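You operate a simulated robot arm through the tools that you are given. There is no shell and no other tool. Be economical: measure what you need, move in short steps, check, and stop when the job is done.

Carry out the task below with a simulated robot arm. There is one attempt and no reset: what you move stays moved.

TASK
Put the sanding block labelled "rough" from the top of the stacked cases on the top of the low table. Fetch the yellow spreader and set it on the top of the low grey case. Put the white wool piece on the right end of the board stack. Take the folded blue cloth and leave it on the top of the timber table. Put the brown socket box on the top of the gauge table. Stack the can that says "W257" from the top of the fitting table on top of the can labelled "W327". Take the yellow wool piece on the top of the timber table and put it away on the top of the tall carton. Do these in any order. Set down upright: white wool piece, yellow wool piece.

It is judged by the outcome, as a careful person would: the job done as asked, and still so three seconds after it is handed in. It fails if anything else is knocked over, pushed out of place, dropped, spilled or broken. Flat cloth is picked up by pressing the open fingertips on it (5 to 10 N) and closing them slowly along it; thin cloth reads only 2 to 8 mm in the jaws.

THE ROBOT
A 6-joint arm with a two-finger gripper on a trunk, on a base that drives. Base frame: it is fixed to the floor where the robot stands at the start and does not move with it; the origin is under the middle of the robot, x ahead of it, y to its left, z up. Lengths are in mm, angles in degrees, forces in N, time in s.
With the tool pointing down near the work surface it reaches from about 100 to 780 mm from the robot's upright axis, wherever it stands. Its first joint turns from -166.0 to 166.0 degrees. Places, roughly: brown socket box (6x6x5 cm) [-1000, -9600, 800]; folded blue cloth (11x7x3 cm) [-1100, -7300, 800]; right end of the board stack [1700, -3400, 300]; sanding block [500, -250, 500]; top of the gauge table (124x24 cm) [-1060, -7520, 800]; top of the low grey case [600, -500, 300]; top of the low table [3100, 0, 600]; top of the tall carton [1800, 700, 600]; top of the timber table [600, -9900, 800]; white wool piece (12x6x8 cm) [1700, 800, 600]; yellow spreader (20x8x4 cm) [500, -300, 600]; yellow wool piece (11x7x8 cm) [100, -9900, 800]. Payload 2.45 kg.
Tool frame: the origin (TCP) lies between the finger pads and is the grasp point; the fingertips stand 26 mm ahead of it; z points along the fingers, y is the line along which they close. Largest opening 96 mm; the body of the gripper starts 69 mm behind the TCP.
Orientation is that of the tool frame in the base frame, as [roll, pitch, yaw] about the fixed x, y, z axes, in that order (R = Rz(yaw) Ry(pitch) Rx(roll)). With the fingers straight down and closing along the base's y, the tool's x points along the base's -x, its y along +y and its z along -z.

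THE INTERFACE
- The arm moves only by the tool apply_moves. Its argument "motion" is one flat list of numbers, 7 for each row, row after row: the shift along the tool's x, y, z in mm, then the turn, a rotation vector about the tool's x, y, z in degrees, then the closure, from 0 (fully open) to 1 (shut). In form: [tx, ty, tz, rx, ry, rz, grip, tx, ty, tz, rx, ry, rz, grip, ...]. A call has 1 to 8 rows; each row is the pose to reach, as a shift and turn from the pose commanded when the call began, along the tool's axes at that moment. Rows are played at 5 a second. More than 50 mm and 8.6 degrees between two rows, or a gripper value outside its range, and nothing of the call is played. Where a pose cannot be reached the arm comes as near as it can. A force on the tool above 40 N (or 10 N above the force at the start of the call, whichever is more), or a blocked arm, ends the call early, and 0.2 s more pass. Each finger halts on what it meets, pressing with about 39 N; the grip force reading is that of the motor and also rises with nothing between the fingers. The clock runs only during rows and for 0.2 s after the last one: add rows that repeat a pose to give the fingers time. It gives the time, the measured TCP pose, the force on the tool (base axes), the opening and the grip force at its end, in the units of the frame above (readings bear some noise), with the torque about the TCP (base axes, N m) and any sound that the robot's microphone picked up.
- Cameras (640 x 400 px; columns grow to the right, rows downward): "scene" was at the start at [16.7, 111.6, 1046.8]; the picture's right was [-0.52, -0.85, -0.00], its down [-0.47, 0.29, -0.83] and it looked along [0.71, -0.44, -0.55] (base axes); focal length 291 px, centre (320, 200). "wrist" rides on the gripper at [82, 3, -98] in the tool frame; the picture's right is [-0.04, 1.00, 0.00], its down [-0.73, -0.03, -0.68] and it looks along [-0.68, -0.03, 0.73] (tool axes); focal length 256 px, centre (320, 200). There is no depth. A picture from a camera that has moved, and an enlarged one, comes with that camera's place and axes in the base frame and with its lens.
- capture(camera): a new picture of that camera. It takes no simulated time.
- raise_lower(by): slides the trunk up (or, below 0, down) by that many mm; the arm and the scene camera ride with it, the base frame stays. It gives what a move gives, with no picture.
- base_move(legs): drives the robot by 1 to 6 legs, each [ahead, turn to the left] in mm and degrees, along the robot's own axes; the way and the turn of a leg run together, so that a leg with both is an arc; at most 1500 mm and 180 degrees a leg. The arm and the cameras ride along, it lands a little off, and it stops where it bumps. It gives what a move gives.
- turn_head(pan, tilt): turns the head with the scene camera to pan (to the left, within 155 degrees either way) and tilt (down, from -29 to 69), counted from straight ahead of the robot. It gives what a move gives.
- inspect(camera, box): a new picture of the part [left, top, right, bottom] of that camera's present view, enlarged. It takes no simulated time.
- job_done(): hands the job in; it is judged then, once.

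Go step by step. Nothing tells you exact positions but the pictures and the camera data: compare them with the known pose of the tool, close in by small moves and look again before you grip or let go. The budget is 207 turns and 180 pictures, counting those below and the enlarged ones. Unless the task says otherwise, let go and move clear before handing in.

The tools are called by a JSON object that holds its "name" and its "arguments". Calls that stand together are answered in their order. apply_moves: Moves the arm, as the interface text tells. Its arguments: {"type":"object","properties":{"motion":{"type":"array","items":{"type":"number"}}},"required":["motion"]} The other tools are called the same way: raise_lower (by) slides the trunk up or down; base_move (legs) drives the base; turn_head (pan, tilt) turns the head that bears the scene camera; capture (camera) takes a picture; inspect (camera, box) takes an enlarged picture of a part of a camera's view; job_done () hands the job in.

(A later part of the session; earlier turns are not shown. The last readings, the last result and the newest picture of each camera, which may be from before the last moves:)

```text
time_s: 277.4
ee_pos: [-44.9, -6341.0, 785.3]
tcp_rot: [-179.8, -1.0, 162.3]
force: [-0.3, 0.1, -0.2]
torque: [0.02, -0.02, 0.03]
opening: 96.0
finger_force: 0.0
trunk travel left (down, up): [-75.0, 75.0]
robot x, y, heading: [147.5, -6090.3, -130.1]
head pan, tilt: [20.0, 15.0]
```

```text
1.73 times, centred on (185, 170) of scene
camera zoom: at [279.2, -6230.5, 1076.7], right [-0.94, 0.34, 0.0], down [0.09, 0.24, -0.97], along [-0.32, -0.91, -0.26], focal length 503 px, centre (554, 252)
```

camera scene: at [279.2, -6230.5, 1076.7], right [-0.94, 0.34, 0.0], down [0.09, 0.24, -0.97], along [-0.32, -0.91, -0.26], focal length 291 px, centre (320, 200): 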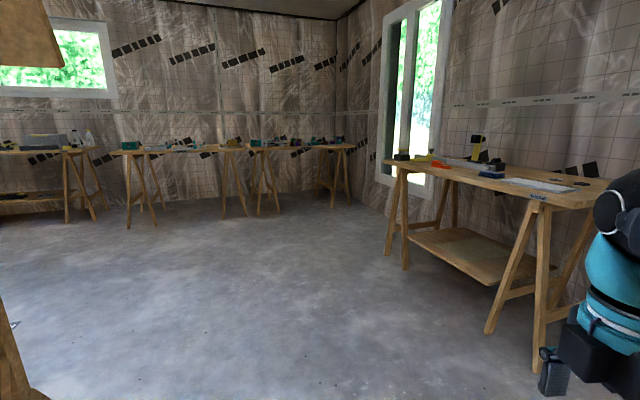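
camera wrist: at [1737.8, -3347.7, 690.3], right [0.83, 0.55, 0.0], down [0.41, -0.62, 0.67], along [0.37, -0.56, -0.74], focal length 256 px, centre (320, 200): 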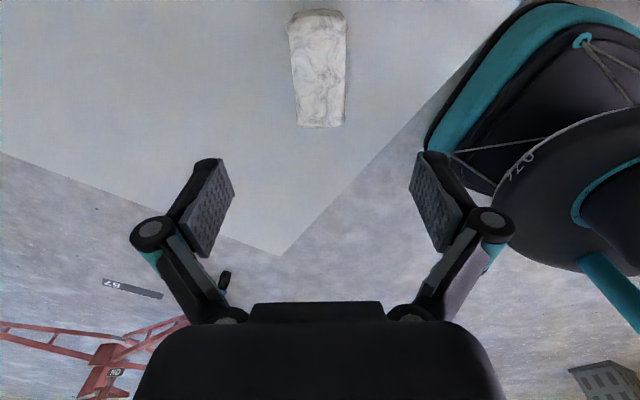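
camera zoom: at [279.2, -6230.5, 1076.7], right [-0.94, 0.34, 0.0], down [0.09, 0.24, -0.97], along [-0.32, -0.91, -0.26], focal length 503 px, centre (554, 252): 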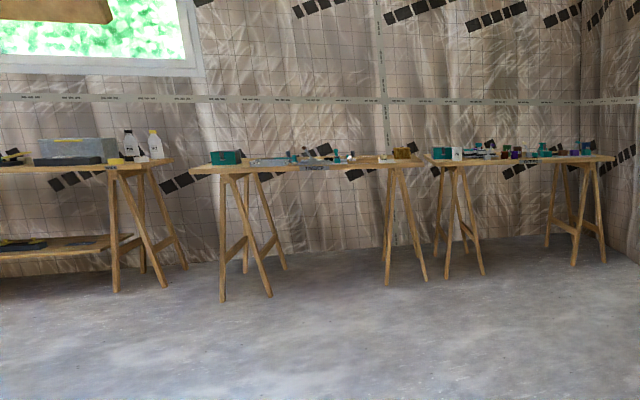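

The blue cloth lies on the gauge table near [−1106,−7380]. Raise arm and trunk for clearance and drive up to the table.

{"name": "raise_lower", "arguments": {"by": 75}}

{"name": "apply_moves", "arguments": {"motion": [0, 0, -40, 0, 0, 0, 0, 0, 0, -80, 0, 0, 0, 0, 0, 0, -110, 0, 0, 0, 0]}}

{"name": "base_move", "arguments": {"legs": [[0, 16], [1350, 0], [0, -50]]}}

{"name": "turn_head", "arguments": {"pan": 0, "tilt": 35}}

{"name": "capture", "arguments": {"camera": "scene"}}

```text
time_s: 278.6
ee_pos: [-45.7, -6340.0, 860.5]
tcp_rot: [-179.8, -0.9, 162.4]
force: [-1.0, 0.3, 0.3]
torque: [-0.01, 0.0, 0.01]
opening: 96.0
finger_force: 0.1
trunk travel left (down, up): [-150.0, 0.0]
robot x, y, heading: [149.1, -6091.2, -129.5]
head pan, tilt: [20.0, 15.0]
```

```text
time_s: 279.4
ee_pos: [-41.0, -6341.4, 970.6]
tcp_rot: [-179.8, -1.0, 162.4]
force: [1.6, -0.2, -0.3]
torque: [0.0, -0.03, 0.01]
opening: 95.9
finger_force: 0.1
trunk travel left (down, up): [-150.0, 0.0]
robot x, y, heading: [153.8, -6091.2, -129.7]
head pan, tilt: [20.0, 15.0]
```

```text
time_s: 289.1
ee_pos: [-668.9, -7393.1, 969.1]
tcp_rot: [-179.8, -1.0, 129.0]
force: [-0.4, 0.7, 0.7]
torque: [-0.03, 0.0, -0.01]
opening: 95.9
finger_force: 0.1
trunk travel left (down, up): [-150.0, 0.0]
robot x, y, heading: [-371.1, -7291.8, -162.8]
head pan, tilt: [20.0, 15.0]
```

```text
time_s: 289.9
ee_pos: [-667.0, -7394.4, 969.4]
tcp_rot: [-179.7, -0.9, 129.0]
force: [-0.1, -0.3, 0.4]
torque: [-0.01, 0.03, -0.02]
opening: 95.9
finger_force: 0.1
trunk travel left (down, up): [-150.0, 0.0]
robot x, y, heading: [-369.7, -7292.3, -163.1]
head pan, tilt: [0.0, 35.0]
```

```text
114 pictures are left
camera scene: at [-350.1, -7448.1, 1119.7], right [-0.29, 0.96, 0.0], down [0.55, 0.17, -0.82], along [-0.78, -0.24, -0.57], focal length 291 px, centre (320, 200)
```

scene: 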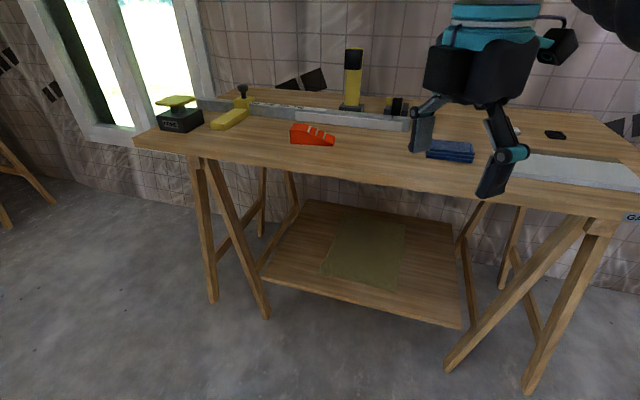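

Cloth at ≈[−1113,−7326,z~790], long along y. Move over it with the gripper turned to close along x.

{"name": "apply_moves", "arguments": {"motion": [33, -30, 0, 0, 0, 5, 0, 66, -60, 0, 0, 0, 10, 0, 99, -90, 0, 0, 0, 15, 0, 132, -120, 0, 0, 0, 20, 0, 165, -150, 0, 0, 0, 25, 0, 198, -180, 0, 0, 0, 30, 0, 231, -210, 0, 0, 0, 35, 0, 264, -240, 0, 0, 0, 39, 0]}}

{"name": "capture", "arguments": {"camera": "wrist"}}

{"name": "capture", "arguments": {"camera": "scene"}}

```text
time_s: 291.7
ee_pos: [-990.3, -7339.4, 944.3]
tcp_rot: [-179.1, -0.7, 90.6]
force: [0.5, -0.4, 1.2]
torque: [-0.01, 0.01, 0.02]
opening: 95.8
finger_force: 0.3
out of reach, approached as far as the arm can: row 7, 8
trunk travel left (down, up): [-150.0, 0.0]
robot x, y, heading: [-371.6, -7290.5, -163.0]
head pan, tilt: [0.0, 35.0]
```

```text
113 pictures are left
camera wrist: at [-986.6, -7259.1, 1044.1], right [1.0, -0.03, -0.02], down [-0.01, -0.74, 0.67], along [-0.03, -0.67, -0.74], focal length 256 px, centre (320, 200)
```

wrist: 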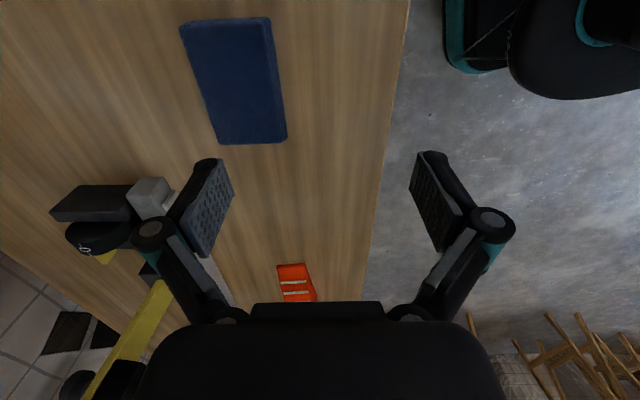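

```text
112 pictures are left
camera scene: at [-349.8, -7448.0, 1119.7], right [-0.29, 0.96, 0.0], down [0.55, 0.17, -0.82], along [-0.78, -0.24, -0.57], focal length 291 px, centre (320, 200)
```

scene: 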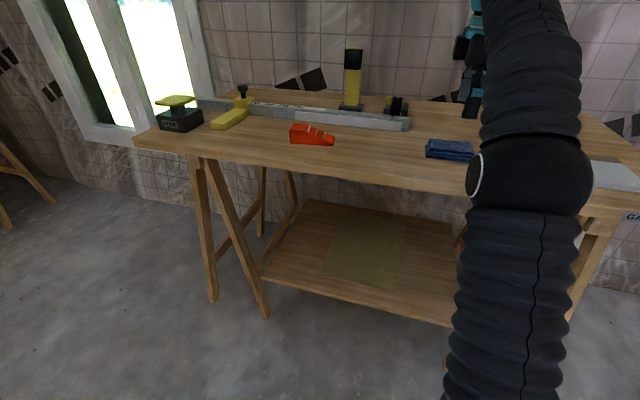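

Reach is short at this height. Drive 120 mm nearer, then centre over the cloth at [−1065,−7339].

{"name": "base_move", "arguments": {"legs": [[110, 0]]}}

{"name": "capture", "arguments": {"camera": "wrist"}}

```text
time_s: 292.9
ee_pos: [-1095.4, -7369.8, 946.2]
tcp_rot: [-179.1, -0.6, 90.5]
force: [-0.1, -0.1, 0.1]
torque: [0.0, 0.02, -0.03]
opening: 95.9
finger_force: 0.2
trunk travel left (down, up): [-150.0, 0.0]
robot x, y, heading: [-474.8, -7320.9, -163.3]
head pan, tilt: [0.0, 35.0]
```

```text
111 pictures are left
camera wrist: at [-1091.5, -7289.2, 1043.6], right [1.0, -0.03, -0.02], down [-0.01, -0.74, 0.67], along [-0.03, -0.67, -0.74], focal length 256 px, centre (320, 200)
```

wrist: 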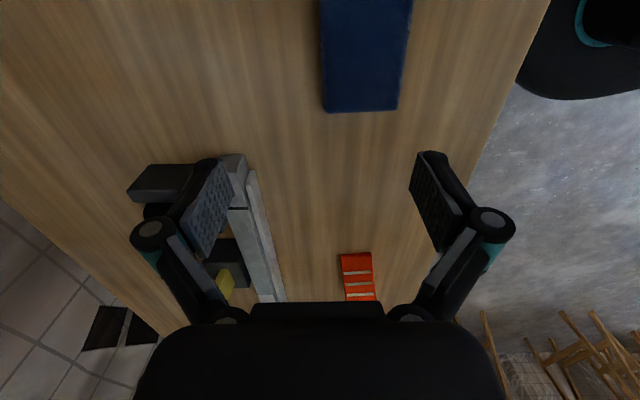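

{"name": "apply_moves", "arguments": {"motion": [16, 16, 20, 0, 0, 0, 0, 32, 33, 50, 0, 0, 0, 0, 32, 33, 70, 0, 0, 0, 0]}}

{"name": "capture", "arguments": {"camera": "wrist"}}

```text
time_s: 293.7
ee_pos: [-1063.6, -7337.1, 875.0]
tcp_rot: [-179.2, -0.6, 90.5]
force: [-0.6, 0.2, 0.4]
torque: [-0.01, 0.0, 0.02]
opening: 96.0
finger_force: 0.1
trunk travel left (down, up): [-150.0, 0.0]
robot x, y, heading: [-475.4, -7320.6, -163.2]
head pan, tilt: [0.0, 35.0]
```

```text
110 pictures are left
camera wrist: at [-1059.7, -7256.5, 973.3], right [1.0, -0.03, -0.02], down [-0.01, -0.74, 0.67], along [-0.03, -0.67, -0.74], focal length 256 px, centre (320, 200)
```

wrist: 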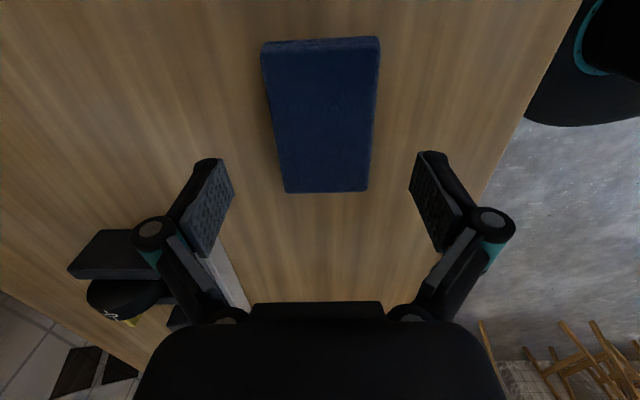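

Centred. Descend to straddle the folded cloth, then close slowly.

{"name": "apply_moves", "arguments": {"motion": [0, 0, 30, 0, 0, 0, 0, 0, 0, 48, 0, 0, 0, 0, 0, 0, 56, 0, 0, 0, 0, 0, 0, 60, 0, 0, 0, 0]}}

{"name": "capture", "arguments": {"camera": "wrist"}}

```text
time_s: 294.7
ee_pos: [-1064.7, -7336.5, 813.4]
tcp_rot: [-179.1, -0.6, 90.5]
force: [-0.1, -0.4, 0.9]
torque: [0.0, -0.02, -0.01]
opening: 95.9
finger_force: 0.0
trunk travel left (down, up): [-150.0, 0.0]
robot x, y, heading: [-474.7, -7320.3, -163.1]
head pan, tilt: [0.0, 35.0]
```

```text
109 pictures are left
camera wrist: at [-1060.0, -7255.6, 912.8], right [1.0, -0.03, -0.02], down [-0.01, -0.74, 0.67], along [-0.03, -0.67, -0.74], focal length 256 px, centre (320, 200)
```

wrist: 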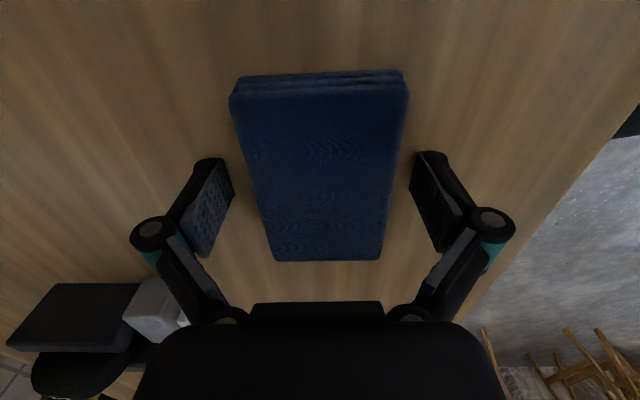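

{"name": "apply_moves", "arguments": {"motion": [0, 0, 3, 0, 0, 0, 0.1, 0, 0, 3, 0, 0, 0, 0.2, 0, 0, 3, 0, 0, 0, 0.3, 0, 0, 3, 0, 0, 0, 0.4, 0, 0, 3, 0, 0, 0, 0.5, 0, 0, 3, 0, 0, 0, 0.6, 0, 0, 3, 0, 0, 0, 0.8, 0, 0, 3, 0, 0, 0, 1]}}

{"name": "capture", "arguments": {"camera": "wrist"}}

```text
time_s: 295.9
ee_pos: [-1059.7, -7335.7, 818.7]
tcp_rot: [-178.8, -0.7, 90.6]
force: [18.0, 1.1, 45.1]
torque: [-0.37, -2.33, 0.22]
opening: 78.4
finger_force: 23.1
trunk travel left (down, up): [-150.0, 0.0]
robot x, y, heading: [-473.0, -7321.7, -163.3]
head pan, tilt: [0.0, 35.0]
stopped in row 5: the force on the tool passed its limit at 47 N (the readings are from after the stop); the commanded pose is now the measured one
```

```text
108 pictures are left
camera wrist: at [-1054.7, -7255.6, 917.7], right [1.0, -0.03, -0.02], down [-0.01, -0.74, 0.67], along [-0.04, -0.67, -0.74], focal length 256 px, centre (320, 200)
```

wrist: 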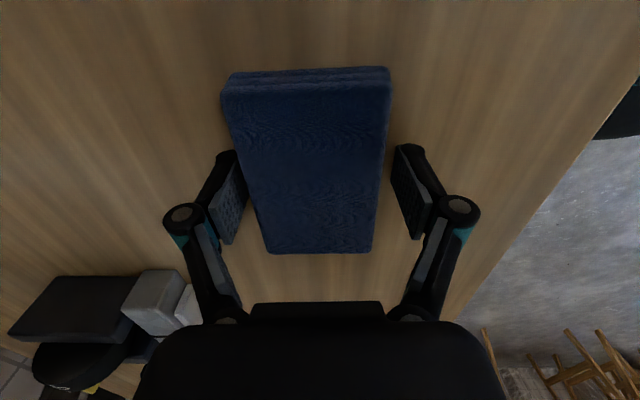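

The tips reach lower as they close and met the table; raise about 5 mm and continue closing slowly.

{"name": "apply_moves", "arguments": {"motion": [0, -4, -6, 0, 0, 0, 0.2, 0, -4, -6, 0, 0, 0, 0.3, 0, -4, -6, 0, 0, 0, 0.4, 0, -4, -6, 0, 0, 0, 0.5, 0, -4, -6, 0, 0, 0, 0.6, 0, -4, -6, 0, 0, 0, 0.8, 0, -4, -6, 0, 0, 0, 1, 0, -4, -6, 0, 0, 0, 1]}}

{"name": "capture", "arguments": {"camera": "wrist"}}

```text
time_s: 297.7
ee_pos: [-1066.0, -7336.1, 822.0]
tcp_rot: [-178.8, -0.7, 90.5]
force: [13.8, 0.3, 44.6]
torque: [-0.3, -2.04, 0.12]
opening: 67.2
finger_force: 38.9
trunk travel left (down, up): [-150.0, 0.0]
robot x, y, heading: [-476.8, -7326.1, -163.2]
head pan, tilt: [0.0, 35.0]
```

```text
107 pictures are left
camera wrist: at [-1060.5, -7255.7, 920.7], right [1.0, -0.03, -0.02], down [-0.01, -0.74, 0.67], along [-0.04, -0.67, -0.74], focal length 256 px, centre (320, 200)
```

wrist: 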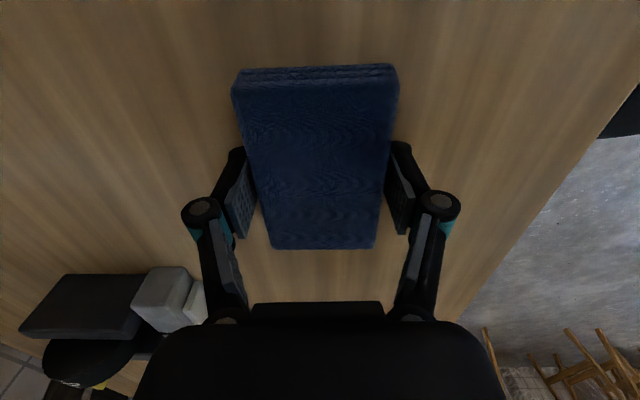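

Cloth is gripped at 67 mm. Lift slowly and check.

{"name": "apply_moves", "arguments": {"motion": [0, 0, -15, 0, 0, 0, 1, 0, 0, -40, 0, 0, 0, 1, 0, 0, -80, 0, 0, 0, 1, 0, 0, -120, 0, 0, 0, 1]}}

{"name": "capture", "arguments": {"camera": "wrist"}}

{"name": "capture", "arguments": {"camera": "scene"}}

```text
time_s: 298.7
ee_pos: [-1064.4, -7336.7, 937.2]
tcp_rot: [-179.1, -0.6, 90.5]
force: [-0.4, 0.5, 0.7]
torque: [0.03, 0.0, 0.02]
opening: 66.7
finger_force: 38.5
trunk travel left (down, up): [-150.0, 0.0]
robot x, y, heading: [-476.8, -7319.8, -163.2]
head pan, tilt: [0.0, 35.0]
```

```text
106 pictures are left
camera wrist: at [-1061.2, -7257.7, 1035.9], right [1.0, -0.03, -0.02], down [-0.01, -0.74, 0.67], along [-0.03, -0.67, -0.74], focal length 256 px, centre (320, 200)
```

wrist: 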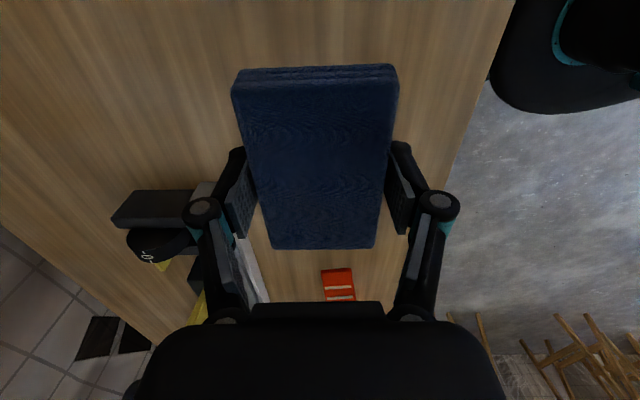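

```text
105 pictures are left
camera scene: at [-455.3, -7479.8, 1119.6], right [-0.29, 0.96, 0.0], down [0.55, 0.17, -0.82], along [-0.78, -0.24, -0.57], focal length 291 px, centre (320, 200)
```

scene: 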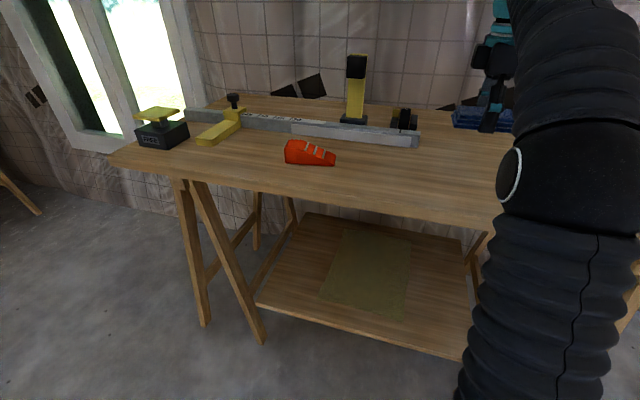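

Cloth is held. Retract and drive toward the timber table on the south wall.

{"name": "apply_moves", "arguments": {"motion": [0, 43, -5, 0, 0, 0, 1, 0, 86, -10, 0, 0, 0, 1, 0, 129, -15, 0, 0, 0, 1, 0, 172, -20, 0, 0, 0, 1, 0, 215, -20, 0, 0, 0, 1, 0, 250, -20, 0, 0, 0, 1]}}

{"name": "base_move", "arguments": {"legs": [[-400, 0], [0, 84], [1000, 0], [650, 0]]}}

{"name": "turn_head", "arguments": {"pan": 25, "tilt": 18}}

{"name": "capture", "arguments": {"camera": "scene"}}

{"name": "turn_head", "arguments": {"pan": -50, "tilt": 20}}

{"name": "capture", "arguments": {"camera": "scene"}}

```text
time_s: 300.1
ee_pos: [-816.6, -7335.5, 956.0]
tcp_rot: [-179.1, -0.6, 90.5]
force: [-0.2, -0.4, -0.7]
torque: [-0.04, -0.1, 0.02]
opening: 67.0
finger_force: 39.1
trunk travel left (down, up): [-150.0, 0.0]
robot x, y, heading: [-473.9, -7324.1, -163.0]
head pan, tilt: [0.0, 35.0]
```

```text
time_s: 314.1
ee_pos: [182.3, -9160.7, 955.4]
tcp_rot: [-179.1, -0.7, 174.2]
force: [-0.4, 0.6, -0.7]
torque: [0.0, -0.01, -0.03]
opening: 67.0
finger_force: 38.6
trunk travel left (down, up): [-150.0, 0.0]
robot x, y, heading: [205.3, -8816.6, -79.4]
head pan, tilt: [0.0, 35.0]
```

```text
time_s: 315.0
ee_pos: [182.1, -9160.3, 955.9]
tcp_rot: [-179.1, -0.6, 174.2]
force: [-0.4, -0.1, -0.7]
torque: [0.02, -0.01, -0.04]
opening: 66.8
finger_force: 39.2
trunk travel left (down, up): [-150.0, 0.0]
robot x, y, heading: [207.8, -8821.1, -79.6]
head pan, tilt: [25.0, 18.0]
```

```text
104 pictures are left
camera scene: at [404.8, -8807.2, 1146.7], right [-0.82, -0.58, 0.0], down [-0.18, 0.25, -0.95], along [0.55, -0.78, -0.31], focal length 291 px, centre (320, 200)
```

scene: 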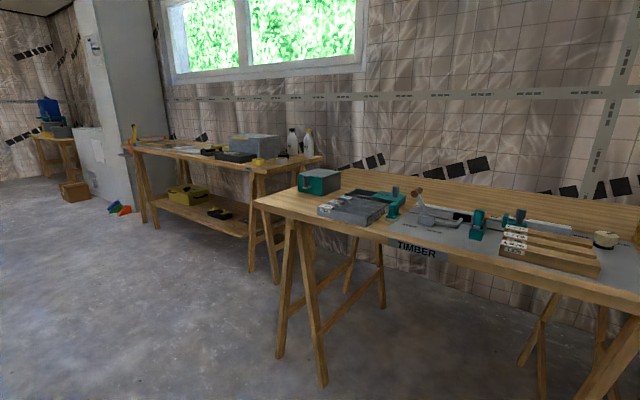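

```text
time_s: 316.5
ee_pos: [182.5, -9160.1, 956.5]
tcp_rot: [-179.1, -0.6, 174.2]
force: [-0.6, 0.2, -0.5]
torque: [0.01, 0.0, 0.0]
opening: 66.9
finger_force: 39.2
trunk travel left (down, up): [-150.0, 0.0]
robot x, y, heading: [205.8, -8821.4, -79.5]
head pan, tilt: [-50.0, 20.0]
```

```text
103 pictures are left
camera scene: at [291.4, -8803.0, 1143.5], right [-0.77, 0.64, 0.0], down [0.22, 0.26, -0.94], along [-0.6, -0.72, -0.34], focal length 291 px, centre (320, 200)
```

scene: 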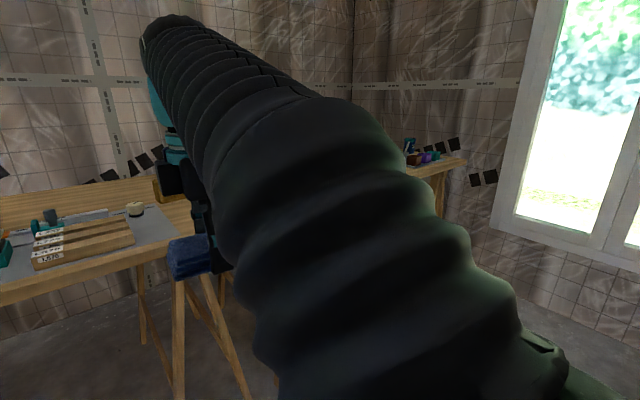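

I see the timber table with sticks, mat, and teal box. Zoom for a free bare spot.

{"name": "turn_head", "arguments": {"pan": 20, "tilt": 28}}

{"name": "inspect", "arguments": {"camera": "scene", "box": [180, 100, 640, 280]}}

{"name": "capture", "arguments": {"camera": "wrist"}}

```text
time_s: 317.9
ee_pos: [181.7, -9159.6, 956.7]
tcp_rot: [-179.1, -0.6, 174.2]
force: [-0.2, -0.3, -0.2]
torque: [-0.01, 0.05, 0.0]
opening: 67.1
finger_force: 39.3
trunk travel left (down, up): [-150.0, 0.0]
robot x, y, heading: [203.6, -8821.5, -79.3]
head pan, tilt: [20.0, 28.0]
```

```text
1.39 times, centred on (410, 190) of scene
camera zoom: at [396.9, -8809.8, 1130.6], right [-0.86, -0.51, 0.0], down [-0.24, 0.4, -0.88], along [0.45, -0.76, -0.47], focal length 405 px, centre (195, 214)
```

zoom: 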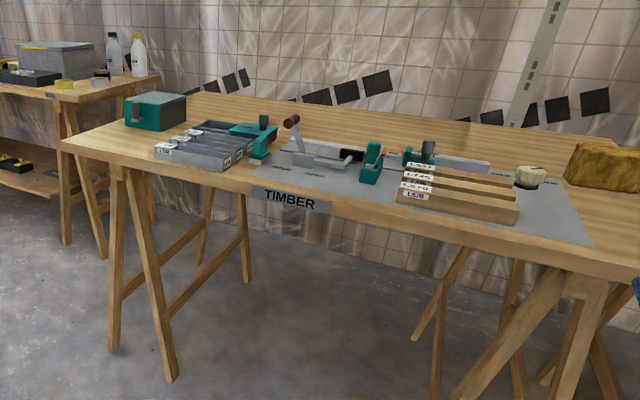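

```text
101 pictures are left
camera wrist: at [102.6, -9147.1, 1055.2], right [0.14, 0.99, -0.02], down [0.74, -0.09, 0.67], along [0.66, -0.11, -0.74], focal length 256 px, centre (320, 200)
```

wrist: 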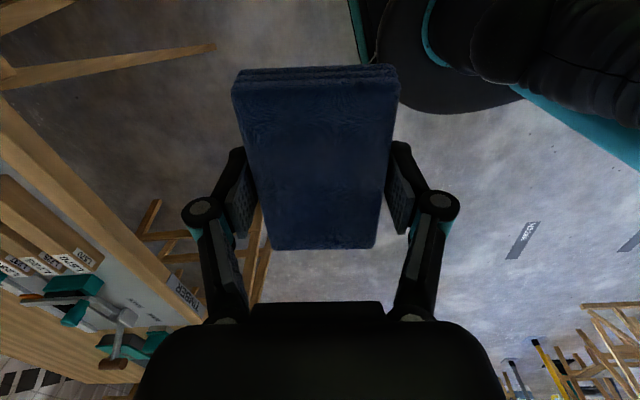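

Free bare wood at the west end near [65,−9670], in front of the yellow wool ([86,−9866]). Move there.

{"name": "base_move", "arguments": {"legs": [[0, -36], [285, 0], [0, 22]]}}

{"name": "turn_head", "arguments": {"pan": 15, "tilt": 35}}

{"name": "capture", "arguments": {"camera": "scene"}}

{"name": "capture", "arguments": {"camera": "wrist"}}

```text
time_s: 322.7
ee_pos: [-13.8, -9403.8, 956.5]
tcp_rot: [-179.2, -0.6, 161.2]
force: [0.1, 0.6, -0.2]
torque: [0.0, 0.0, -0.02]
opening: 66.8
finger_force: 39.0
trunk travel left (down, up): [-150.0, 0.0]
robot x, y, heading: [89.9, -9078.4, -92.4]
head pan, tilt: [20.0, 28.0]
```

```text
time_s: 323.4
ee_pos: [-13.9, -9403.2, 956.4]
tcp_rot: [-179.0, -0.6, 161.0]
force: [-0.2, 0.0, -0.8]
torque: [-0.01, 0.0, 0.0]
opening: 67.0
finger_force: 39.7
trunk travel left (down, up): [-150.0, 0.0]
robot x, y, heading: [83.3, -9077.9, -92.8]
head pan, tilt: [15.0, 35.0]
```

```text
100 pictures are left
camera scene: at [266.6, -9110.2, 1119.7], right [-0.98, -0.21, 0.0], down [-0.12, 0.56, -0.82], along [0.17, -0.8, -0.57], focal length 291 px, centre (320, 200)
```

scene: 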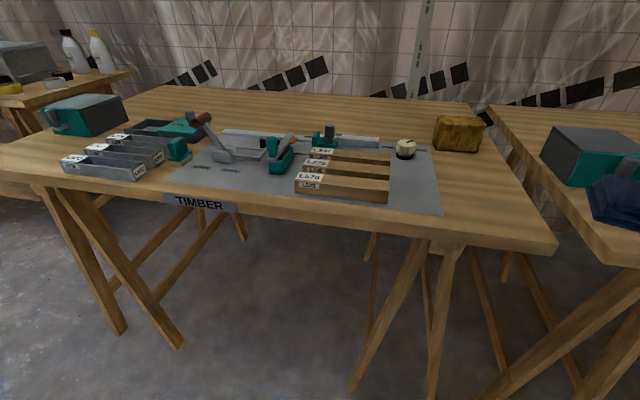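

```text
99 pictures are left
camera wrist: at [-88.4, -9372.8, 1055.2], right [0.36, 0.93, -0.02], down [0.69, -0.26, 0.67], along [0.62, -0.25, -0.74], focal length 256 px, centre (320, 200)
```

wrist: 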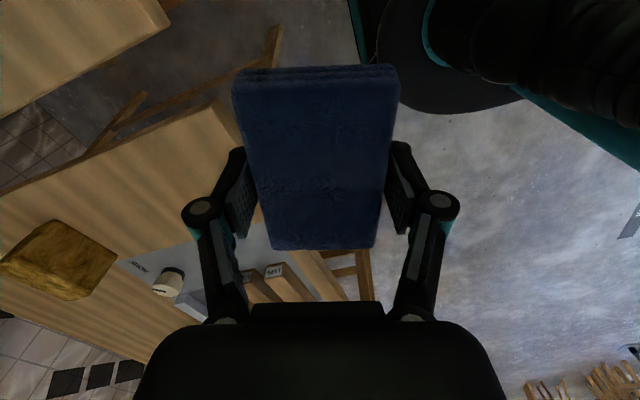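

West-end free patch centre ≈[46,−9655]. Move the cloth over it and lower.

{"name": "apply_moves", "arguments": {"motion": [-23, -36, 0, 0, 0, 0, 1, -46, -73, 0, 0, 0, 0, 1, -70, -109, 0, 0, 0, 0, 1, -93, -145, 10, 0, 0, 0, 1, -116, -182, 25, 0, 0, 0, 1, -139, -218, 45, 0, 0, 0, 1, -139, -218, 75, 0, 0, 0, 1]}}

{"name": "capture", "arguments": {"camera": "scene"}}

{"name": "capture", "arguments": {"camera": "wrist"}}

```text
time_s: 325.0
ee_pos: [45.9, -9657.4, 882.8]
tcp_rot: [-179.1, -0.5, 161.0]
force: [-0.9, 0.5, -0.3]
torque: [-0.02, 0.04, 0.01]
opening: 67.1
finger_force: 38.6
trunk travel left (down, up): [-150.0, 0.0]
robot x, y, heading: [83.6, -9073.5, -92.8]
head pan, tilt: [15.0, 35.0]
```

```text
98 pictures are left
camera scene: at [266.6, -9110.2, 1119.7], right [-0.98, -0.21, 0.0], down [-0.12, 0.56, -0.82], along [0.17, -0.8, -0.57], focal length 291 px, centre (320, 200)
```

scene: 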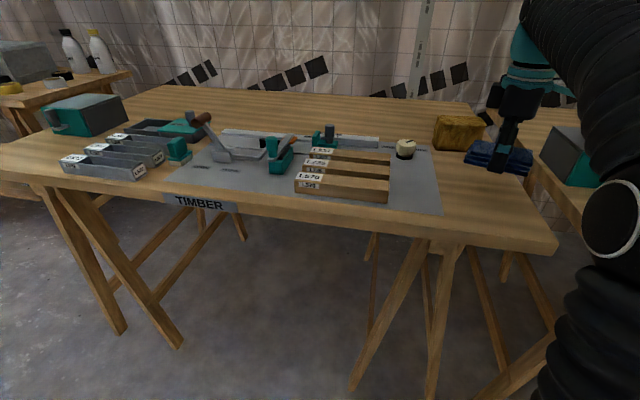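

```text
97 pictures are left
camera wrist: at [-28.6, -9626.4, 983.1], right [0.36, 0.93, -0.02], down [0.69, -0.26, 0.67], along [0.62, -0.25, -0.74], focal length 256 px, centre (320, 200)
```

wrist: 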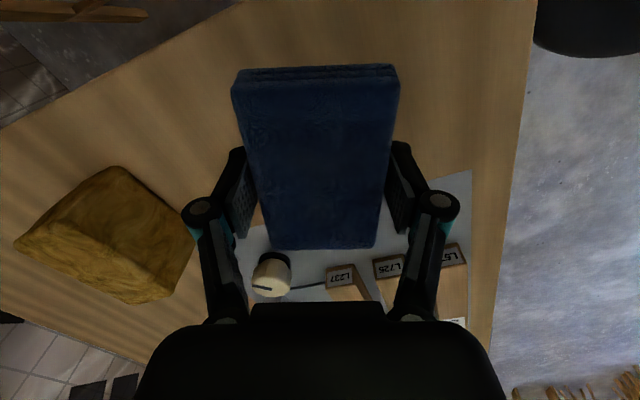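

Clear of the mat and wool. Lower to contact.

{"name": "apply_moves", "arguments": {"motion": [-8, 8, 20, 0, 0, 0, 1, -8, 8, 35, 0, 0, 0, 1, -8, 8, 43, 0, 0, 0, 1, -8, 8, 49, 0, 0, 0, 1, -8, 8, 55, 0, 0, 0, 1, -8, 8, 61, 0, 0, 0, 1, -8, 8, 67, 0, 0, 0, 1]}}

```text
time_s: 326.7
ee_pos: [54.9, -9650.7, 821.6]
tcp_rot: [-178.3, -0.4, 161.0]
force: [-0.1, 3.4, 15.0]
torque: [0.69, -0.09, 0.02]
opening: 67.1
finger_force: 39.2
trunk travel left (down, up): [-150.0, 0.0]
robot x, y, heading: [83.8, -9078.5, -92.8]
head pan, tilt: [15.0, 35.0]
stopped in row 7: the force on the tool passed its limit at 44 N (the readings are from after the stop); the commanded pose is now the measured one
```

Contact. Open and rise.

{"name": "apply_moves", "arguments": {"motion": [0, 0, -1, 0, 0, 0, 0.8, 0, 0, -1, 0, 0, 0, 0.4, 0, 0, -1, 0, 0, 0, 0, 0, 0, -1, 0, 0, 0, 0, 0, 0, -25, 0, 0, 0, 0, 0, 0, -70, 0, 0, 0, 0, 0, 0, -115, 0, 0, 0, 0]}}

{"name": "capture", "arguments": {"camera": "wrist"}}

{"name": "capture", "arguments": {"camera": "scene"}}

```text
time_s: 328.3
ee_pos: [56.6, -9648.5, 934.8]
tcp_rot: [-178.5, -0.5, 161.1]
force: [0.1, 0.1, -0.6]
torque: [0.01, 0.0, 0.01]
opening: 95.7
finger_force: 0.0
trunk travel left (down, up): [-150.0, 0.0]
robot x, y, heading: [83.2, -9083.0, -92.6]
head pan, tilt: [15.0, 35.0]
```

```text
96 pictures are left
camera wrist: at [-18.7, -9616.6, 1033.2], right [0.36, 0.93, -0.03], down [0.7, -0.25, 0.67], along [0.62, -0.26, -0.74], focal length 256 px, centre (320, 200)
```

wrist: 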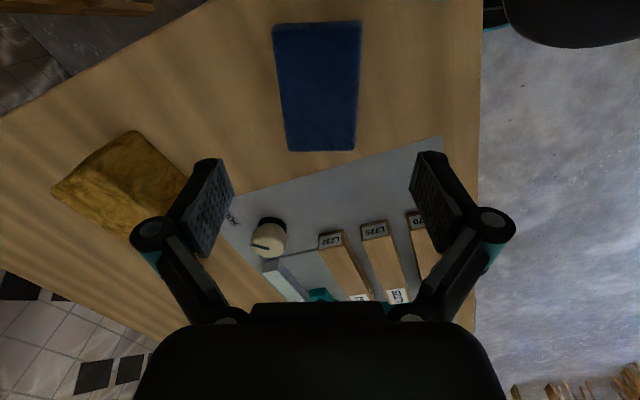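

```text
95 pictures are left
camera scene: at [266.6, -9110.5, 1119.6], right [-0.98, -0.21, 0.0], down [-0.12, 0.56, -0.82], along [0.17, -0.8, -0.57], focal length 291 px, centre (320, 200)
```

scene: 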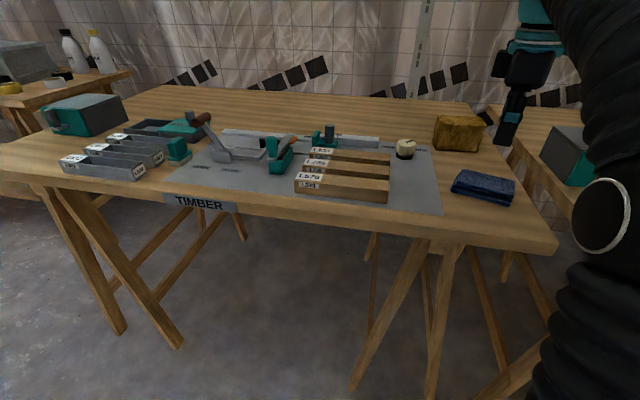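

Cloth done. Retract and shift west to look at the neighbouring table (fitting table, socket box).

{"name": "apply_moves", "arguments": {"motion": [16, 45, -5, 0, 0, 0, 0, 32, 90, -10, 0, 0, 0, 0, 47, 135, -15, 0, 0, 0, 0, 63, 180, -20, 0, 0, 0, 0, 78, 225, -25, 0, 0, 0, 0]}}

{"name": "base_move", "arguments": {"legs": [[0, -88], [600, 0], [0, 60]]}}

{"name": "turn_head", "arguments": {"pan": 30, "tilt": 28}}

{"name": "capture", "arguments": {"camera": "scene"}}

```text
time_s: 329.5
ee_pos: [57.5, -9408.8, 954.5]
tcp_rot: [-178.5, -0.5, 161.0]
force: [0.5, -0.8, -0.4]
torque: [0.1, 0.0, 0.01]
opening: 95.9
finger_force: 0.0
trunk travel left (down, up): [-150.0, 0.0]
robot x, y, heading: [87.8, -9073.7, -92.8]
head pan, tilt: [15.0, 35.0]
```

```text
time_s: 339.1
ee_pos: [-661.1, -9389.5, 956.0]
tcp_rot: [-178.5, -0.4, 136.7]
force: [0.0, -0.4, 0.2]
torque: [-0.01, -0.02, 0.01]
opening: 96.1
finger_force: 0.0
trunk travel left (down, up): [-150.0, 0.0]
robot x, y, heading: [-499.1, -9100.5, -117.1]
head pan, tilt: [15.0, 35.0]
```

```text
time_s: 339.9
ee_pos: [-660.8, -9389.3, 955.4]
tcp_rot: [-178.6, -0.4, 136.7]
force: [0.2, -0.5, -0.4]
torque: [0.01, -0.01, 0.02]
opening: 96.0
finger_force: 0.2
trunk travel left (down, up): [-150.0, 0.0]
robot x, y, heading: [-497.2, -9100.8, -117.2]
head pan, tilt: [30.0, 28.0]
```

```text
94 pictures are left
camera scene: at [-324.2, -9208.8, 1130.6], right [-1.0, -0.05, 0.0], down [-0.02, 0.47, -0.88], along [0.04, -0.88, -0.47], focal length 291 px, centre (320, 200)
```

scene: 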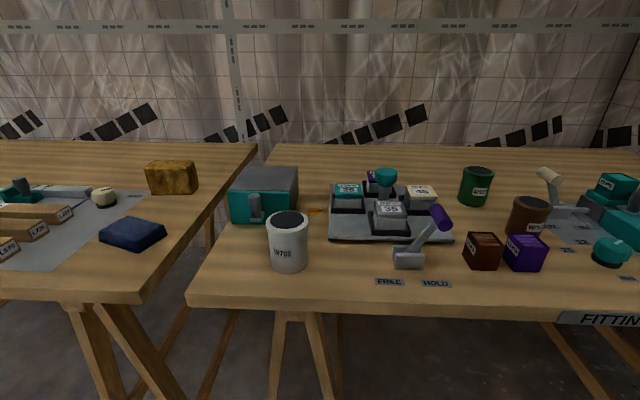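

{"name": "inspect", "arguments": {"camera": "scene", "box": [220, 140, 640, 340]}}

{"name": "turn_head", "arguments": {"pan": -5, "tilt": 30}}

{"name": "capture", "arguments": {"camera": "scene"}}

{"name": "capture", "arguments": {"camera": "wrist"}}

```text
1.52 times, centred on (430, 240) of scene
camera zoom: at [-324.2, -9208.8, 1130.6], right [-1.0, -0.05, 0.0], down [-0.02, 0.47, -0.88], along [0.04, -0.88, -0.47], focal length 444 px, centre (152, 139)
```

zoom: 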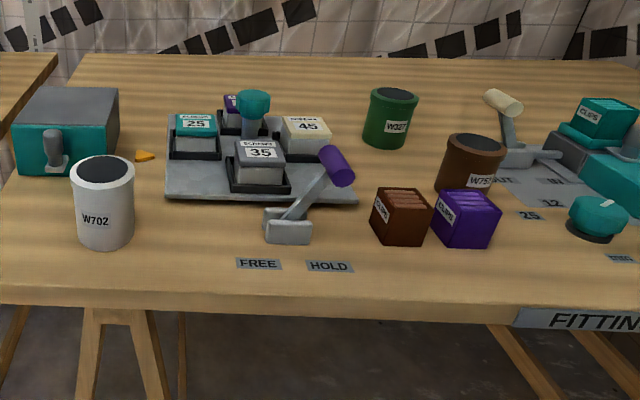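

```text
time_s: 340.9
ee_pos: [-661.5, -9390.5, 955.3]
tcp_rot: [-178.6, -0.4, 136.7]
force: [0.3, 0.9, -0.7]
torque: [0.02, 0.0, 0.01]
opening: 96.0
finger_force: 0.1
trunk travel left (down, up): [-150.0, 0.0]
robot x, y, heading: [-496.5, -9099.2, -117.2]
head pan, tilt: [-5.0, 30.0]
```

```text
92 pictures are left
camera scene: at [-376.8, -9194.4, 1127.5], right [-0.85, 0.53, 0.0], down [0.26, 0.42, -0.87], along [-0.46, -0.73, -0.5], focal length 291 px, centre (320, 200)
```

scene: 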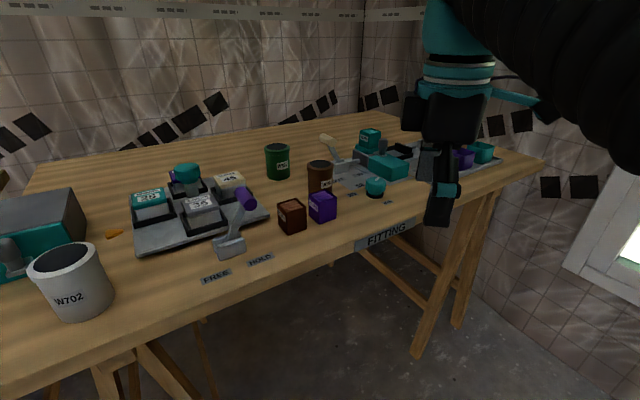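

```text
91 pictures are left
camera wrist: at [-715.6, -9330.5, 1054.0], right [0.71, 0.7, -0.03], down [0.53, -0.51, 0.67], along [0.46, -0.5, -0.74], focal length 256 px, centre (320, 200)
```

wrist: 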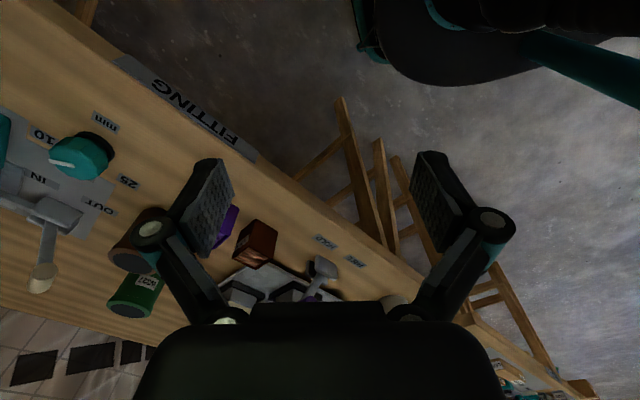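

{"name": "inspect", "arguments": {"camera": "scene", "box": [255, 130, 400, 240]}}

{"name": "turn_head", "arguments": {"pan": 15, "tilt": 25}}

{"name": "inspect", "arguments": {"camera": "scene", "box": [330, 120, 640, 300]}}

```text
3.64 times, centred on (328, 185) of scene
camera zoom: at [-376.8, -9194.4, 1127.5], right [-0.85, 0.53, 0.0], down [0.26, 0.42, -0.87], along [-0.46, -0.73, -0.5], focal length 1058 px, centre (293, 254)
```

zoom: 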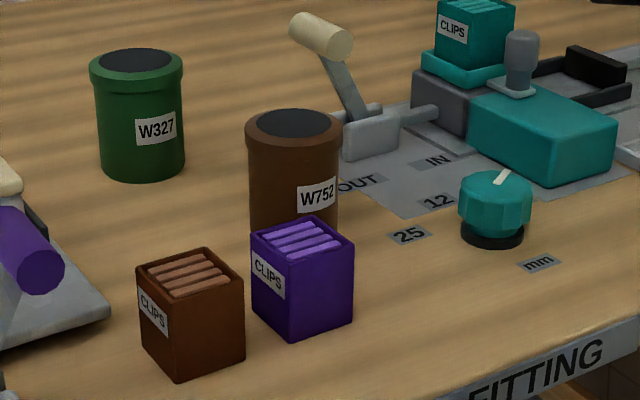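

```text
time_s: 341.7
ee_pos: [-661.0, -9389.9, 954.6]
tcp_rot: [-178.5, -0.4, 136.7]
force: [-0.2, -0.6, 0.0]
torque: [0.0, 0.02, -0.02]
opening: 96.2
finger_force: 0.1
trunk travel left (down, up): [-150.0, 0.0]
robot x, y, heading: [-500.7, -9102.4, -117.0]
head pan, tilt: [15.0, 25.0]
```

```text
2.06 times, centred on (485, 210) of scene
camera zoom: at [-348.2, -9207.8, 1135.4], right [-0.98, 0.21, 0.0], down [0.09, 0.41, -0.91], along [-0.19, -0.89, -0.42], focal length 601 px, centre (-21, 179)
```

zoom: 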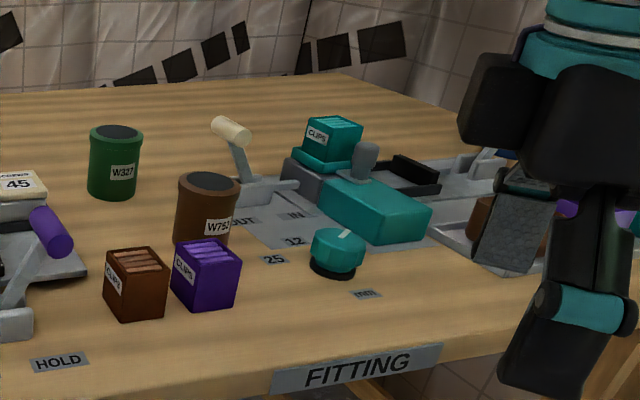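

W327 is green; W752 and W702 aren't the wanted can. W257 and the socket box are probably at the west end; shift west to see.

{"name": "base_move", "arguments": {"legs": [[0, -63], [330, 0], [0, 95]]}}

{"name": "turn_head", "arguments": {"pan": -20, "tilt": 32}}

{"name": "capture", "arguments": {"camera": "scene"}}

{"name": "turn_head", "arguments": {"pan": 15, "tilt": 32}}

{"name": "capture", "arguments": {"camera": "scene"}}

```text
time_s: 350.6
ee_pos: [-807.2, -9438.2, 955.4]
tcp_rot: [-178.5, -0.4, 169.4]
force: [-0.1, 0.0, 0.0]
torque: [0.02, -0.02, 0.01]
opening: 96.3
finger_force: 0.0
trunk travel left (down, up): [-150.0, 0.0]
robot x, y, heading: [-825.3, -9102.5, -84.6]
head pan, tilt: [15.0, 25.0]
```

```text
time_s: 351.6
ee_pos: [-806.7, -9438.3, 956.1]
tcp_rot: [-178.6, -0.4, 169.4]
force: [0.3, 0.4, -0.2]
torque: [0.0, 0.0, 0.0]
opening: 96.0
finger_force: 0.1
trunk travel left (down, up): [-150.0, 0.0]
robot x, y, heading: [-826.9, -9107.7, -84.3]
head pan, tilt: [-20.0, 32.0]
```

```text
88 pictures are left
camera scene: at [-695.8, -9116.8, 1124.3], right [-0.97, 0.25, 0.0], down [0.13, 0.51, -0.85], along [-0.21, -0.82, -0.53], focal length 291 px, centre (320, 200)
```

scene: 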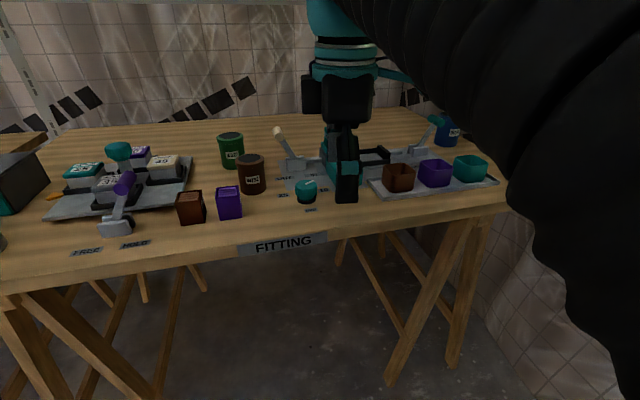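

```text
time_s: 352.6
ee_pos: [-806.6, -9437.9, 954.7]
tcp_rot: [-178.5, -0.3, 169.4]
force: [-0.2, 0.1, 0.3]
torque: [-0.02, -0.05, 0.02]
opening: 96.3
finger_force: 0.0
trunk travel left (down, up): [-150.0, 0.0]
robot x, y, heading: [-828.1, -9106.7, -84.5]
head pan, tilt: [15.0, 32.0]
```

```text
87 pictures are left
camera scene: at [-642.1, -9113.9, 1124.3], right [-0.94, -0.35, 0.0], down [-0.19, 0.5, -0.85], along [0.3, -0.79, -0.53], focal length 291 px, centre (320, 200)
```

scene: 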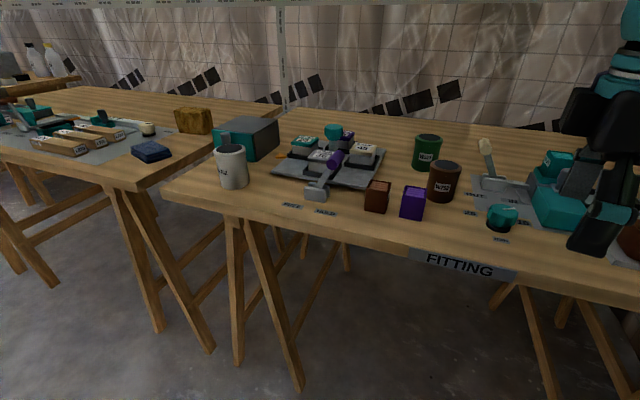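

A blue can stands at the back west corner, and three open boxes (brown, purple, teal) on a tray. Zoom in.

{"name": "turn_head", "arguments": {"pan": -20, "tilt": 32}}

{"name": "inspect", "arguments": {"camera": "scene", "box": [350, 100, 510, 210]}}

{"name": "inspect", "arguments": {"camera": "scene", "box": [170, 110, 330, 230]}}

```text
time_s: 353.7
ee_pos: [-806.4, -9438.4, 955.4]
tcp_rot: [-178.5, -0.4, 169.5]
force: [0.2, 1.0, 0.4]
torque: [-0.01, 0.0, -0.01]
opening: 96.0
finger_force: 0.1
trunk travel left (down, up): [-150.0, 0.0]
robot x, y, heading: [-822.9, -9104.2, -84.5]
head pan, tilt: [-20.0, 32.0]
```

```text
3.64 times, centred on (430, 155) of scene
camera zoom: at [-695.8, -9116.8, 1124.3], right [-0.97, 0.25, 0.0], down [0.13, 0.51, -0.85], along [-0.21, -0.82, -0.53], focal length 1058 px, centre (-80, 364)
```

zoom: 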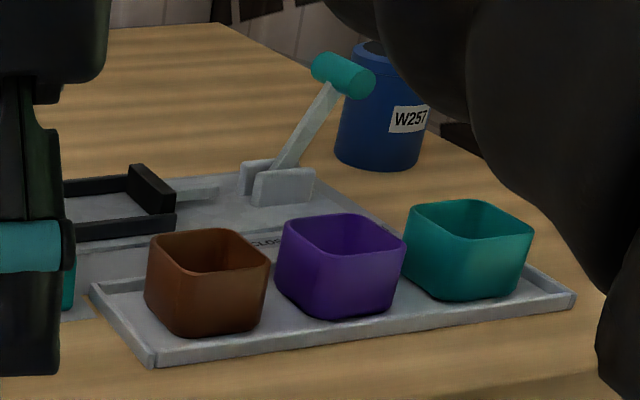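

```text
3.33 times, centred on (250, 170) of scene
camera zoom: at [-695.8, -9116.8, 1124.3], right [-0.97, 0.25, 0.0], down [0.13, 0.51, -0.85], along [-0.21, -0.82, -0.53], focal length 970 px, centre (553, 300)
```

zoom: 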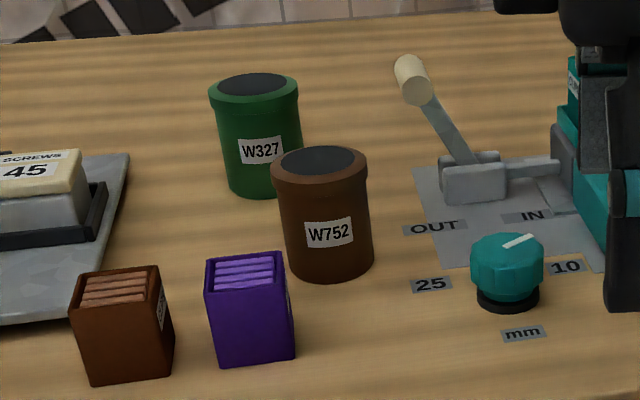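

Blue W257 is at ≈[−1270,−9833], beside a lever; green W327 at ≈[−648,−9838]; brown socket box at [−1014,−9640]. First the can: move the base closer.

{"name": "base_move", "arguments": {"legs": [[0, -60], [215, 0], [0, 45]]}}

{"name": "turn_head", "arguments": {"pan": 0, "tilt": 32}}

{"name": "capture", "arguments": {"camera": "scene"}}

{"name": "capture", "arguments": {"camera": "wrist"}}

```text
time_s: 360.1
ee_pos: [-1076.4, -9554.3, 955.7]
tcp_rot: [-178.6, -0.4, 153.6]
force: [0.5, 0.4, 0.0]
torque: [0.0, -0.04, -0.01]
opening: 96.1
finger_force: 0.0
trunk travel left (down, up): [-150.0, 0.0]
robot x, y, heading: [-1002.2, -9230.9, -100.4]
head pan, tilt: [-20.0, 32.0]
```

```text
time_s: 360.9
ee_pos: [-1076.8, -9552.8, 955.7]
tcp_rot: [-178.6, -0.4, 153.7]
force: [0.1, 0.1, -0.5]
torque: [0.01, 0.02, 0.01]
opening: 95.9
finger_force: 0.0
trunk travel left (down, up): [-150.0, 0.0]
robot x, y, heading: [-1004.2, -9228.3, -100.4]
head pan, tilt: [0.0, 32.0]
```

```text
84 pictures are left
camera scene: at [-852.7, -9285.1, 1124.3], right [-0.98, 0.18, 0.0], down [0.09, 0.52, -0.85], along [-0.15, -0.83, -0.53], focal length 291 px, centre (320, 200)
```

scene: 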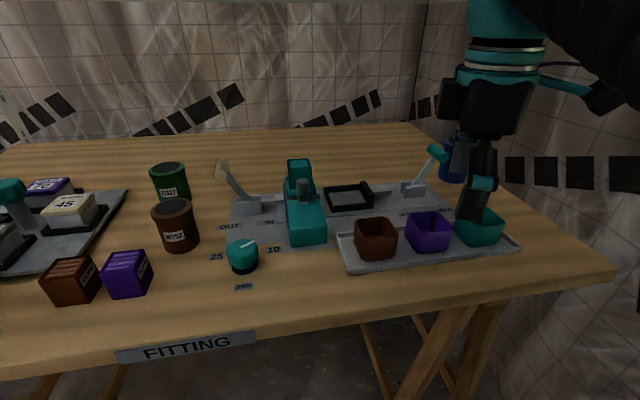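

```text
83 pictures are left
camera wrist: at [-1145.5, -9512.5, 1054.0], right [0.48, 0.88, -0.03], down [0.66, -0.34, 0.67], along [0.58, -0.34, -0.74], focal length 256 px, centre (320, 200)
```

wrist: 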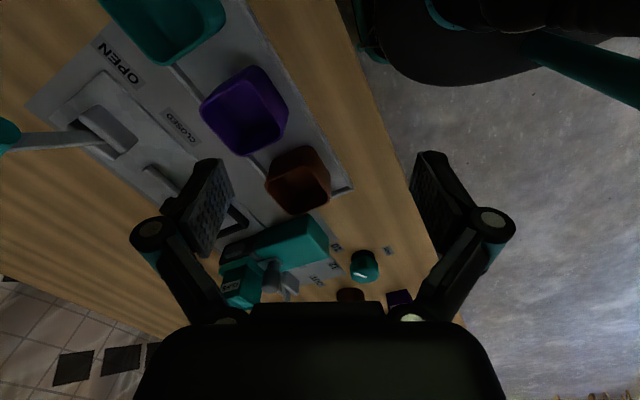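

Move 100 mm closer, then swing over the blue can with the fingers set front/back of it, away from the lever.

{"name": "base_move", "arguments": {"legs": [[100, 0]]}}

{"name": "apply_moves", "arguments": {"motion": [9, -30, 0, 0, 0, -5, 0, 19, -61, 0, 0, 0, -10, 0, 28, -91, 0, 0, 0, -15, 0, 38, -122, 0, 0, 0, -20, 0, 47, -152, 0, 0, 0, -25, 0, 57, -183, 0, 0, 0, -31, 0, 66, -214, 0, 0, 0, -36, 0, 76, -245, 0, 0, 0, -41, 0]}}

{"name": "capture", "arguments": {"camera": "wrist"}}

{"name": "capture", "arguments": {"camera": "scene"}}

```text
time_s: 362.1
ee_pos: [-1090.3, -9628.2, 953.4]
tcp_rot: [-178.7, -0.5, 153.5]
force: [0.4, -0.4, 0.0]
torque: [-0.01, -0.01, 0.02]
opening: 95.8
finger_force: 0.1
trunk travel left (down, up): [-150.0, 0.0]
robot x, y, heading: [-1017.4, -9300.6, -100.5]
head pan, tilt: [0.0, 32.0]
stopped in leg 1: the robot was blocked; the commanded pose is now the measured one
```

```text
time_s: 363.9
ee_pos: [-1267.0, -9813.1, 959.8]
tcp_rot: [-179.4, -1.3, -165.4]
force: [0.5, 0.3, 0.0]
torque: [-0.04, 0.04, 0.0]
opening: 96.0
finger_force: 0.1
trunk travel left (down, up): [-150.0, 0.0]
robot x, y, heading: [-1015.9, -9300.1, -100.3]
head pan, tilt: [0.0, 32.0]
```

```text
82 pictures are left
camera wrist: at [-1345.5, -9829.7, 1060.2], right [-0.21, 0.98, -0.01], down [0.73, 0.17, 0.66], along [0.65, 0.13, -0.75], focal length 256 px, centre (320, 200)
```

wrist: 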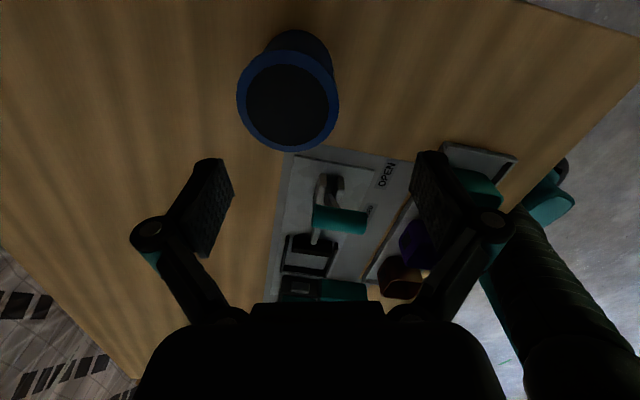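

```text
81 pictures are left
camera scene: at [-865.9, -9359.0, 1124.3], right [-0.98, 0.18, 0.0], down [0.09, 0.52, -0.85], along [-0.15, -0.83, -0.53], focal length 291 px, centre (320, 200)
```

scene: 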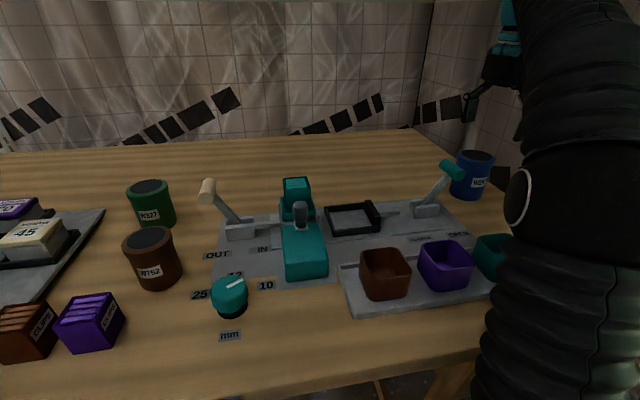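

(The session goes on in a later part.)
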